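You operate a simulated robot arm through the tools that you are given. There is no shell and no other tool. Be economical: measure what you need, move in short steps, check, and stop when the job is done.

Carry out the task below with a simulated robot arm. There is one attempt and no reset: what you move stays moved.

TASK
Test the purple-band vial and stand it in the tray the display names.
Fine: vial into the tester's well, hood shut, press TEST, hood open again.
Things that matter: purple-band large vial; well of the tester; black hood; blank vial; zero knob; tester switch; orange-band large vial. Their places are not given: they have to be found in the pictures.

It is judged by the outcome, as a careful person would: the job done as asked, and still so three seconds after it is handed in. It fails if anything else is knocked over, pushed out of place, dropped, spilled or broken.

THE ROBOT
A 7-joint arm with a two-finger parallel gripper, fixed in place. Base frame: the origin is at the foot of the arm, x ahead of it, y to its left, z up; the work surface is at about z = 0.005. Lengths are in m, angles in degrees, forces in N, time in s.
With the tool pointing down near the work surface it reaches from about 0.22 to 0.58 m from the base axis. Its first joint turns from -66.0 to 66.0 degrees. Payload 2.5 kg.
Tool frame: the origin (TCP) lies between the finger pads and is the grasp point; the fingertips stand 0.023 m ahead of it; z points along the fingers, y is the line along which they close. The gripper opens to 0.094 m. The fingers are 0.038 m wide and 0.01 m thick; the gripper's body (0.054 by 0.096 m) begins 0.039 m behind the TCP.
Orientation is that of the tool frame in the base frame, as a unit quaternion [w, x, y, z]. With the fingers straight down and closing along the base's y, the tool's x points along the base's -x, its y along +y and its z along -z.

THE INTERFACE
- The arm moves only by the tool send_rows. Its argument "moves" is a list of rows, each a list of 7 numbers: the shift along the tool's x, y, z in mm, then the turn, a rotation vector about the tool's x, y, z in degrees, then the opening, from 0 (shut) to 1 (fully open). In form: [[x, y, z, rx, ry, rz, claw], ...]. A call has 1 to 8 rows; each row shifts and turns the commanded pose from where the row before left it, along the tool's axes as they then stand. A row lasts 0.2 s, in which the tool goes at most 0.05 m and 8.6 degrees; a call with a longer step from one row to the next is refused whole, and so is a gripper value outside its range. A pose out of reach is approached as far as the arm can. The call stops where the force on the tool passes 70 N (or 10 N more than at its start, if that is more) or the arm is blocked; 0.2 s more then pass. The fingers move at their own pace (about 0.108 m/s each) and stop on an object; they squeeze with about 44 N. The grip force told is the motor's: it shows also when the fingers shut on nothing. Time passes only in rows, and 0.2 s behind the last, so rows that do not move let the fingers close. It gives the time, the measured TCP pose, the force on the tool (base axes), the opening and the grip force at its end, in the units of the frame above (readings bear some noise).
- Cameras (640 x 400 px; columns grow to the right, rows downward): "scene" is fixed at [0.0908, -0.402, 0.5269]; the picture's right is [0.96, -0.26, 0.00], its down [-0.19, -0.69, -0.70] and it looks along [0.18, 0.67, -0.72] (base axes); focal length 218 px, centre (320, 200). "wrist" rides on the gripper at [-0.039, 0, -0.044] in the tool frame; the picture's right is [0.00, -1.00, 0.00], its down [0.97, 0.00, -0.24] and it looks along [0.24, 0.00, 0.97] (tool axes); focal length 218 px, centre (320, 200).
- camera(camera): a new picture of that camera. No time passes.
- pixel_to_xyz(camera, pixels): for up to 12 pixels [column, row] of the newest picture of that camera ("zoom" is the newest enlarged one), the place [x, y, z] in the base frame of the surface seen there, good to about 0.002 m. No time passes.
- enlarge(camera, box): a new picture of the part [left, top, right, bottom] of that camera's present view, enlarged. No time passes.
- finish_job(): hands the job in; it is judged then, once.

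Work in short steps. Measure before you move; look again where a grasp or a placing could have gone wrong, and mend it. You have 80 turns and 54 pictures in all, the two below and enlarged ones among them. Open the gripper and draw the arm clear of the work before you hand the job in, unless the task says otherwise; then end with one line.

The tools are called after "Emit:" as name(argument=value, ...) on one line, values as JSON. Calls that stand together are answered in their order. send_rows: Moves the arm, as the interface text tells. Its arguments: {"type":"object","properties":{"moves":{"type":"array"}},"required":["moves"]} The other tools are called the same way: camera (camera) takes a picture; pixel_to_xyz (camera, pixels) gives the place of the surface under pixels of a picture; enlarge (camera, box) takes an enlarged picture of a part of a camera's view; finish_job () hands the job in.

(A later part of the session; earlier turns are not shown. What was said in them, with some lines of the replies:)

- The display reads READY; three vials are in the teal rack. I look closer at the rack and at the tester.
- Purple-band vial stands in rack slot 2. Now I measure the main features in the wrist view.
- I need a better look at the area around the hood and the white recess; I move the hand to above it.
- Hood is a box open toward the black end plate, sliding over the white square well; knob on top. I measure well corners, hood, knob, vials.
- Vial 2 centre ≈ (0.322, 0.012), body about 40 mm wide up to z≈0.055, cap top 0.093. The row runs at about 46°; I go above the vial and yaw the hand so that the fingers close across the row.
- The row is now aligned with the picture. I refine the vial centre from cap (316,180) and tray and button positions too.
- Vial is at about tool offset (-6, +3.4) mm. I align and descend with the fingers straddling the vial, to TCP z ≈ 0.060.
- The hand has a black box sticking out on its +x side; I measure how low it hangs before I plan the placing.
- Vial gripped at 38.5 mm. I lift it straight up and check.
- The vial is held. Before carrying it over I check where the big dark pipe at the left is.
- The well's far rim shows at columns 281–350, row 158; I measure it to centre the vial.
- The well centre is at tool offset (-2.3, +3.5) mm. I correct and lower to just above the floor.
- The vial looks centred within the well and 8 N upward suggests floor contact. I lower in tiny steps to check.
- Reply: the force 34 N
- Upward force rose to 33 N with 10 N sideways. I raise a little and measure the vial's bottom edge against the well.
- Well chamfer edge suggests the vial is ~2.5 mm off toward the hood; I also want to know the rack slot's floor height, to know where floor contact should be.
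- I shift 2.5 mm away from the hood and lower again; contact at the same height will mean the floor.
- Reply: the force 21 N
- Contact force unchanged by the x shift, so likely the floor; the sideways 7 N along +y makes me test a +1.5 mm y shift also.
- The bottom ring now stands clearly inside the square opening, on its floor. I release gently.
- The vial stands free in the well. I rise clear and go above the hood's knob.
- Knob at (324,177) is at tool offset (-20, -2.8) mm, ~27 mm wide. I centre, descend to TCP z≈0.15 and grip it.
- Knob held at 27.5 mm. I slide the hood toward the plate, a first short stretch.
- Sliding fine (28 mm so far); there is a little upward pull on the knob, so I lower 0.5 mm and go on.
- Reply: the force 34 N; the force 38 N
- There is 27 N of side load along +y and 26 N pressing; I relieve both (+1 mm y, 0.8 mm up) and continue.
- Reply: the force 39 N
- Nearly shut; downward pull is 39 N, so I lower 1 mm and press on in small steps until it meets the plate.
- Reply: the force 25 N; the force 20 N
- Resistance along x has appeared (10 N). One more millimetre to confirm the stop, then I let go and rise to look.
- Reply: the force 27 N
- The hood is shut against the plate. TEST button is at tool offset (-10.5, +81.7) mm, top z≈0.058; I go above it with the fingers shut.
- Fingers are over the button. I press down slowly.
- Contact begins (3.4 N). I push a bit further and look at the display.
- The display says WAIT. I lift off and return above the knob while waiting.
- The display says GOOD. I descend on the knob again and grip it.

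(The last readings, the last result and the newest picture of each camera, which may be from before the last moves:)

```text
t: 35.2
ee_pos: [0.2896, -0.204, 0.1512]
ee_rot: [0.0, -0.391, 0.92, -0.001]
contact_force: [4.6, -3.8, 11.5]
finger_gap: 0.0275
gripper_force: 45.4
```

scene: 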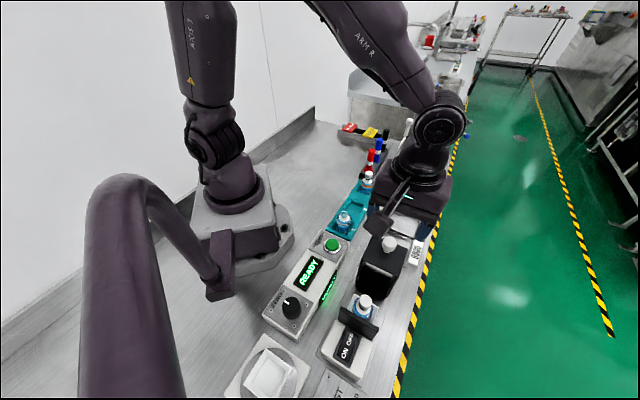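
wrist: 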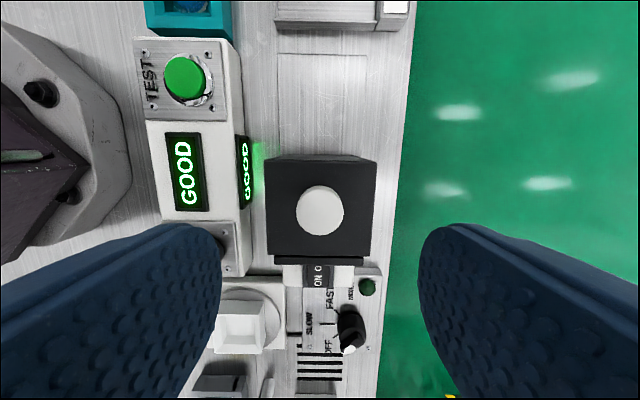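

Emit:
send_rows(moves=[[-2.5, 0, 0, 0, 0, 0, 0.1], [0, 0, 0, 0, 0, 0, 0.1]])

Emit:
send_rows(moves=[[0, 0, 0, 0, 0, 0, 0.5], [0, 0, 0, 0, 0, 0, 0.7], [0, 0, -40, 0, 0, 0, 0.75], [0, 0, -40, 0, 0, 0, 0.75], [0, 0, -40, 0, 0, 0, 0.75], [45, 0, 0, 0, 0, 0, 0.8], [45, 0, 0, 0, 0, 0, 0.8]])

Emit:
camera(camera="wrist")

Emit:
enlarge(camera="scene", box=[260, 180, 430, 340])

```text
t: 35.8
ee_pos: [0.2921, -0.2036, 0.1498]
ee_rot: [0.001, -0.391, 0.921, -0.001]
contact_force: [5.1, -3.7, 14.6]
finger_gap: 0.0276
gripper_force: 45.4
```

```text
t: 37.4
ee_pos: [0.2283, -0.2685, 0.2719]
ee_rot: [0.0, -0.391, 0.921, 0.0]
contact_force: [0.0, 0.1, -0.2]
finger_gap: 0.0753
gripper_force: 0.1
```

```text
14 pictures are left
```

wrist: 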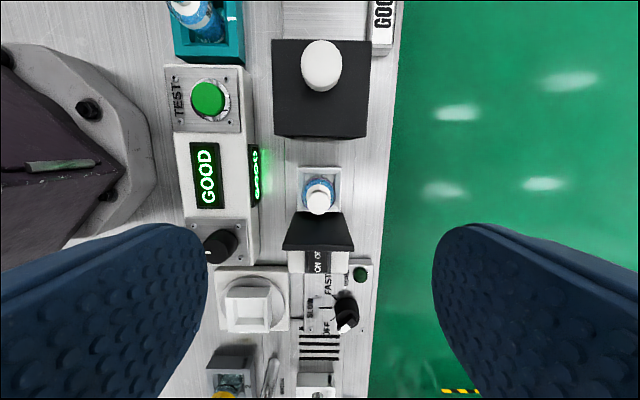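

```text
2.50 times, centred on (345, 260) of scene
```

zoom: 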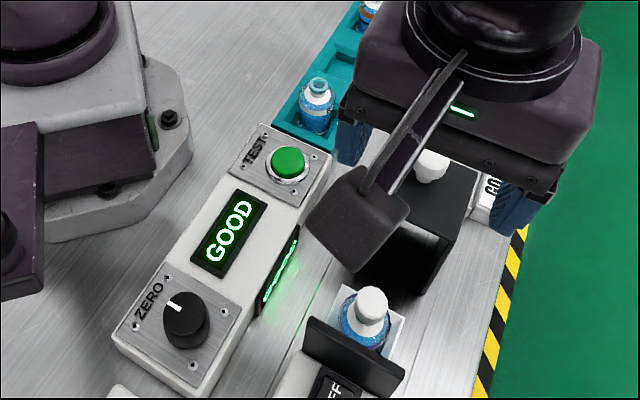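

Hood is back open, vial upright in the well, cap at (319,203). Offset is about (+17, +1.5) mm; I descend and grip.

Emit:
send_rows(moves=[[17, 1.5, 0, 0, 0, 0, 0.8], [0, 0, 45, 0, 0, 0, 0.8], [0, 0, 45, 0, 0, 0, 0.8], [0, 0, 45, 0, 0, 0, 0.8], [0, 0, 40, 0, 0, 0, 0.8], [0, 0, 30, 0, 0, 0, 0.8]])

Emit:
camera(camera="wrist")

```text
t: 38.8
ee_pos: [0.2166, -0.278, 0.0633]
ee_rot: [-0.001, -0.391, 0.92, 0.0]
contact_force: [-0.5, 0.1, -0.1]
finger_gap: 0.0753
gripper_force: 0.1
```

```text
12 pictures are left
```

wrist: 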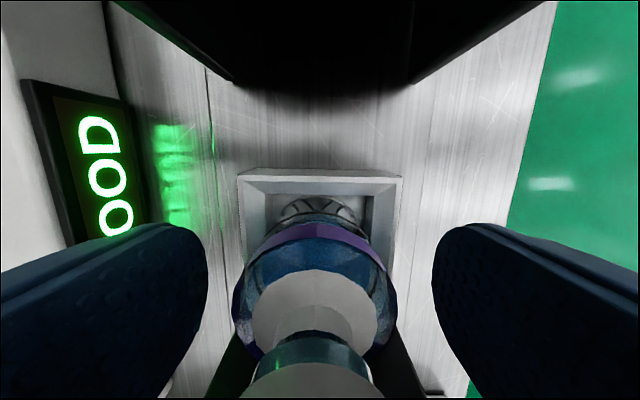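

Vial sits slightly to +y and I am a bit low; I adjust (+2 y, 3 mm up), grip and lift.

Emit:
send_rows(moves=[[0, 2, -3, 0, 0, 0, 0.8], [0, 0, 0, 0, 0, 0, 0.2], [0, 0, 0, 0, 0, 0, 0.2], [0, 0, 0, 0, 0, 0, 0.2]])

Emit:
send_rows(moves=[[0, 0, -20, 0, 0, 0, 0.2], [0, 0, -45, 0, 0, 0, 0.2], [0, 0, -45, 0, 0, 0, 0.2], [0, 0, -45, 0, 0, 0, 0.2], [0, 0, -42, 0, 0, 0, 0.2]])

Emit:
camera(camera="scene")

```text
t: 39.8
ee_pos: [0.215, -0.2778, 0.0679]
ee_rot: [0.0, -0.391, 0.92, 0.0]
contact_force: [1.0, -1.0, -0.6]
finger_gap: 0.0386
gripper_force: 43.8
```

```text
t: 41.0
ee_pos: [0.2149, -0.277, 0.267]
ee_rot: [0.0, -0.391, 0.921, 0.0]
contact_force: [0.9, 0.7, -0.6]
finger_gap: 0.0381
gripper_force: 44.2
```

```text
11 pictures are left
```

scene: 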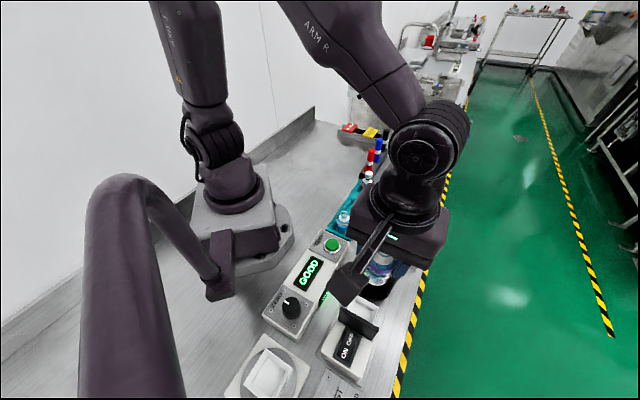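

GOOD tray centre is around (0.373, -0.138). I carry the vial there at height, over the hood.

Emit:
send_rows(moves=[[-35, -3, 0, 0, 0, 0, 0.2], [-35, -3, 0, 0, 0, 0, 0.2], [-35, -3, 0, 0, 0, 0, 0.2], [-35, -3, 0, 0, 0, 0, 0.2], [-35, -3, 0, 0, 0, 0, 0.2], [-35, -3, 0, 0, 0, 0, 0.2]])

Emit:
send_rows(moves=[[0, 0, 45, 0, 0, 0, 0.2], [0, 0, 45, 0, 0, 0, 0.2]])

Emit:
camera(camera="wrist")

Emit:
camera(camera="scene")

```text
t: 42.4
ee_pos: [0.3729, -0.1392, 0.266]
ee_rot: [0.0, -0.39, 0.921, 0.0]
contact_force: [0.3, 0.3, -1.2]
finger_gap: 0.0384
gripper_force: 43.9
```

```text
t: 43.0
ee_pos: [0.3731, -0.1388, 0.1738]
ee_rot: [0.0, -0.391, 0.921, 0.0]
contact_force: [0.1, 0.1, -0.2]
finger_gap: 0.0386
gripper_force: 43.2
```

```text
10 pictures are left
```

wrist: 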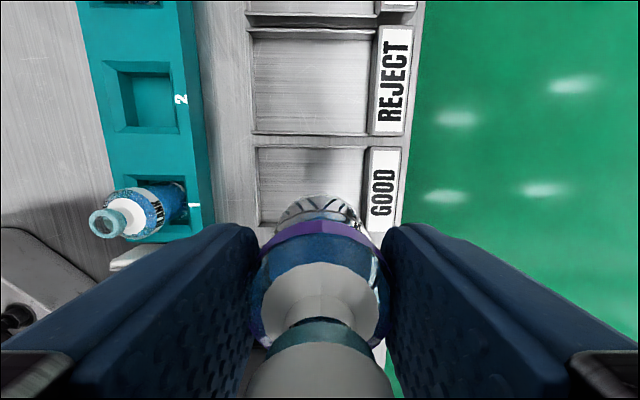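

```text
9 pictures are left
```

scene: 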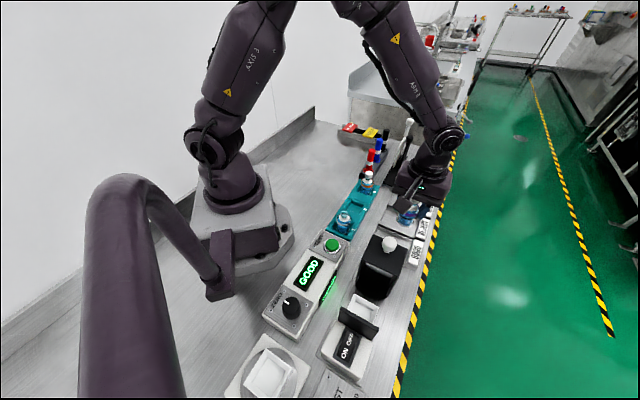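

Tray centre is about (+4, +6) mm from here. But lowering with this yaw would put the hand's black box (≈0.10 m on +x side, 0.074 m above TCP) right onto the hood knob (z 0.156), so I yaw the hand back 46° first.

Emit:
send_rows(moves=[[4, 6, 0, 0, 0, 0, 0.2], [0, 0, 0, 0, 0, 7.7, 0.2], [0, 0, 0, 0, 0, 7.7, 0.2], [0, 0, 0, 0, 0, 7.7, 0.2], [0, 0, 0, 0, 0, 7.7, 0.2], [0, 0, 0, 0, 0, 7.6, 0.2], [0, 0, 0, 0, 0, 7.6, 0.2]])

Emit:
camera(camera="wrist")

Emit:
enlarge(camera="scene", box=[310, 150, 460, 290])

```text
t: 44.6
ee_pos: [0.3662, -0.1373, 0.175]
ee_rot: [0.001, 0.002, 1.0, 0.001]
contact_force: [0.0, 0.6, -0.5]
finger_gap: 0.0384
gripper_force: 44.3
```

```text
8 pictures are left
```

wrist: 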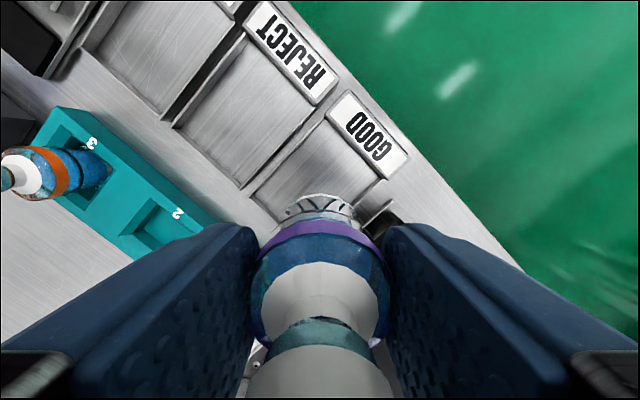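

```text
2.86 times, centred on (385, 220) of scene
```

zoom: 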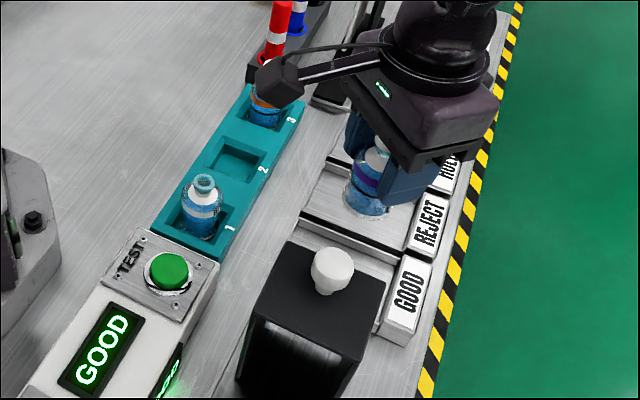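

I measure the box's present place and check the tray beneath (GOOD divider edges) before lowering.

Emit:
pixel_to_xyz(camera="zoom", pixels=[[275, 85], [265, 100], [290, 100], [300, 70], [385, 150], [440, 170], [330, 262]])

Emit:
pixel_to_xyz(camera="wrist", pixels=[[255, 190], [320, 125], [375, 175], [320, 170], [290, 185], [380, 215], [330, 120], [240, 183]])

```text
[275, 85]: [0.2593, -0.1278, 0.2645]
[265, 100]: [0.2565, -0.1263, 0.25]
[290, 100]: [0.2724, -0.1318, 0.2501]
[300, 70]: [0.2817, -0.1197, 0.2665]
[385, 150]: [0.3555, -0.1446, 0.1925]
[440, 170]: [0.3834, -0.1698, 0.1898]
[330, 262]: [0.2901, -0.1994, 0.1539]
```

```text
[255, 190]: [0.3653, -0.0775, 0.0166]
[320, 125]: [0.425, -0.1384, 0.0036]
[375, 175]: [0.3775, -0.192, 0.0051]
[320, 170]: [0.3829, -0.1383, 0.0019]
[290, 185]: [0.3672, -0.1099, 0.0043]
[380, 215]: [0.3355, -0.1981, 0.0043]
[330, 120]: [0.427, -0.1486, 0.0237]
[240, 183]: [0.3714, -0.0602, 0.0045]
```

Tray corners give a centre (0.371, -0.135), I'm within 5 mm of it and the box clears the knob by 5 cm. I lower.

Emit:
send_rows(moves=[[-3, 1, 40, 0, 0, 0, 0.2], [0, 0, 40, 0, 0, 0, 0.2], [0, 0, 20, 0, 0, 0, 0.2], [0, 0, 7, 0, 0, 0, 0.2], [0, 0, 2, 0, 0, 0, 0.2]])

Emit:
send_rows(moves=[[0, 0, 1.5, 0, 0, 0, 0.2], [0, 0, 0, 0, 0, 0, 0.2]])

```text
t: 45.8
ee_pos: [0.3704, -0.1364, 0.0663]
ee_rot: [0.0, 0.0, 1.0, 0.0]
contact_force: [-0.5, 0.6, 0.3]
finger_gap: 0.0384
gripper_force: 44.1
```

```text
t: 46.4
ee_pos: [0.3691, -0.1368, 0.0637]
ee_rot: [0.0, 0.001, 1.0, 0.0]
contact_force: [0.4, -0.3, -0.6]
finger_gap: 0.0382
gripper_force: 44.4
```

Emit:
send_rows(moves=[[0, 0, 1, 0, 0, 0, 0.2], [0, 0, 0, 0, 0, 0, 0.2]])

Emit:
send_rows(moves=[[0, 0, 0.7, 0, 0, 0, 0.2], [0, 0, 0, 0, 0, 0, 0.2]])

```text
t: 47.0
ee_pos: [0.3698, -0.1368, 0.0624]
ee_rot: [0.001, 0.0, 1.0, 0.0]
contact_force: [0.6, -0.4, -0.8]
finger_gap: 0.0386
gripper_force: 44.1
```

```text
t: 47.6
ee_pos: [0.3692, -0.1373, 0.0628]
ee_rot: [0.001, 0.0, 1.0, 0.0]
contact_force: [0.3, -0.5, -0.9]
finger_gap: 0.0385
gripper_force: 44.3
```

No contact yet; I continue in 0.8 mm steps.

Emit:
send_rows(moves=[[0, 0, 0.8, 0, 0, 0, 0.2], [0, 0, 0, 0, 0, 0, 0.2]])

Emit:
send_rows(moves=[[0, 0, 0.8, 0, 0, 0, 0.2], [0, 0, 0, 0, 0, 0, 0.2]])

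```text
t: 48.2
ee_pos: [0.3694, -0.1364, 0.0634]
ee_rot: [0.001, 0.001, 1.0, 0.0]
contact_force: [-0.1, 0.1, -0.8]
finger_gap: 0.0382
gripper_force: 43.9
```

```text
t: 48.8
ee_pos: [0.3688, -0.1373, 0.0622]
ee_rot: [0.0, 0.0, 1.0, 0.0]
contact_force: [-1.4, 1.7, 5.0]
finger_gap: 0.0385
gripper_force: 44.1
```

Contact (5 N): the vial is standing on the tray floor. I release and check before rising.

Emit:
send_rows(moves=[[0, 0, 0, 0, 0, 0, 0.45], [0, 0, 0, 0, 0, 0, 0.65], [0, 0, 0, 0, 0, 0, 0.7]])

Emit:
camera(camera="wrist")

```text
t: 49.6
ee_pos: [0.3695, -0.1371, 0.0622]
ee_rot: [0.0, 0.0, 1.0, 0.0]
contact_force: [0.0, -0.6, -0.3]
finger_gap: 0.0655
gripper_force: 0.0
```

```text
6 pictures are left
```

wrist: 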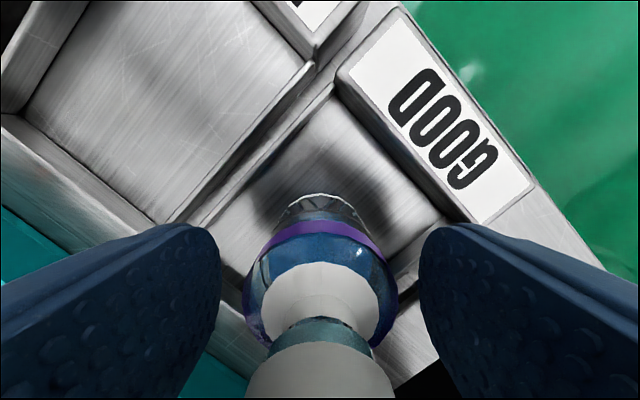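

The vial stands in the GOOD tray. I rise straight up and draw the arm back, then check the scene.

Emit:
send_rows(moves=[[0, 0, -40, 0, 0, 0, 0.7], [0, 0, -45, 0, 0, 0, 0.7], [0, 0, -45, 0, 0, 0, 0.8], [0, 0, -45, 0, 0, 0, 0.9], [0, 0, -45, 0, 0, 0, 1], [0, 45, -20, 0, 0, 0, 1], [0, 45, 0, 0, 0, 0, 1], [0, 45, 0, 0, 0, 0, 1]])

Emit:
camera(camera="scene")

Emit:
enlarge(camera="scene", box=[300, 140, 460, 300])

```text
t: 51.4
ee_pos: [0.369, -0.0007, 0.3018]
ee_rot: [0.0, 0.0, 1.0, 0.0]
contact_force: [-0.1, 0.6, 0.0]
finger_gap: 0.0941
gripper_force: 0.0
```

```text
5 pictures are left
```

scene: 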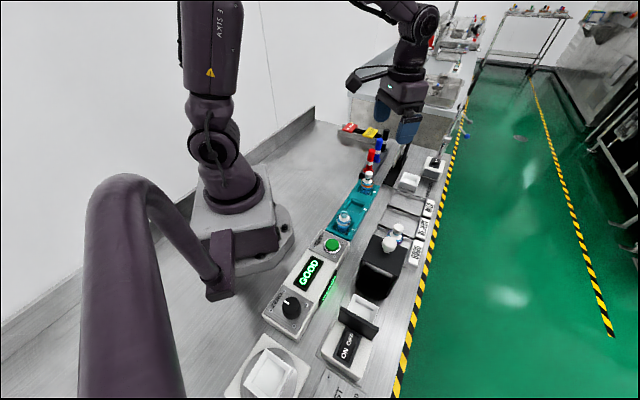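

```text
2.50 times, centred on (380, 220) of scene
```

zoom: 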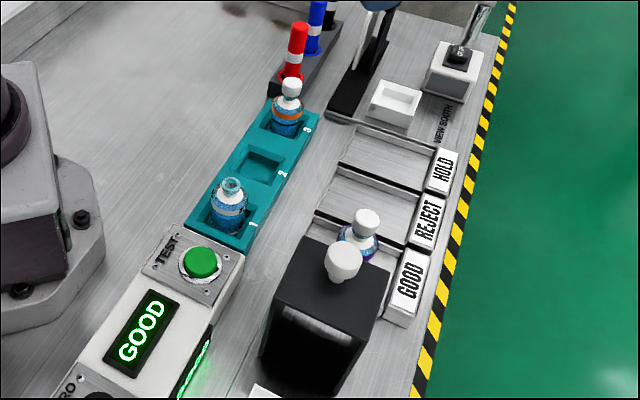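

The vial stands upright in the GOOD tray, the hood is open, the other vials are where they were, and the arm is clear. I hand the job in.

Emit:
finish_job()

```text
The job is handed in.
```

The purple-band vial tested GOOD and now stands upright in the GOOD tray, with the hood open again and the arm clear.
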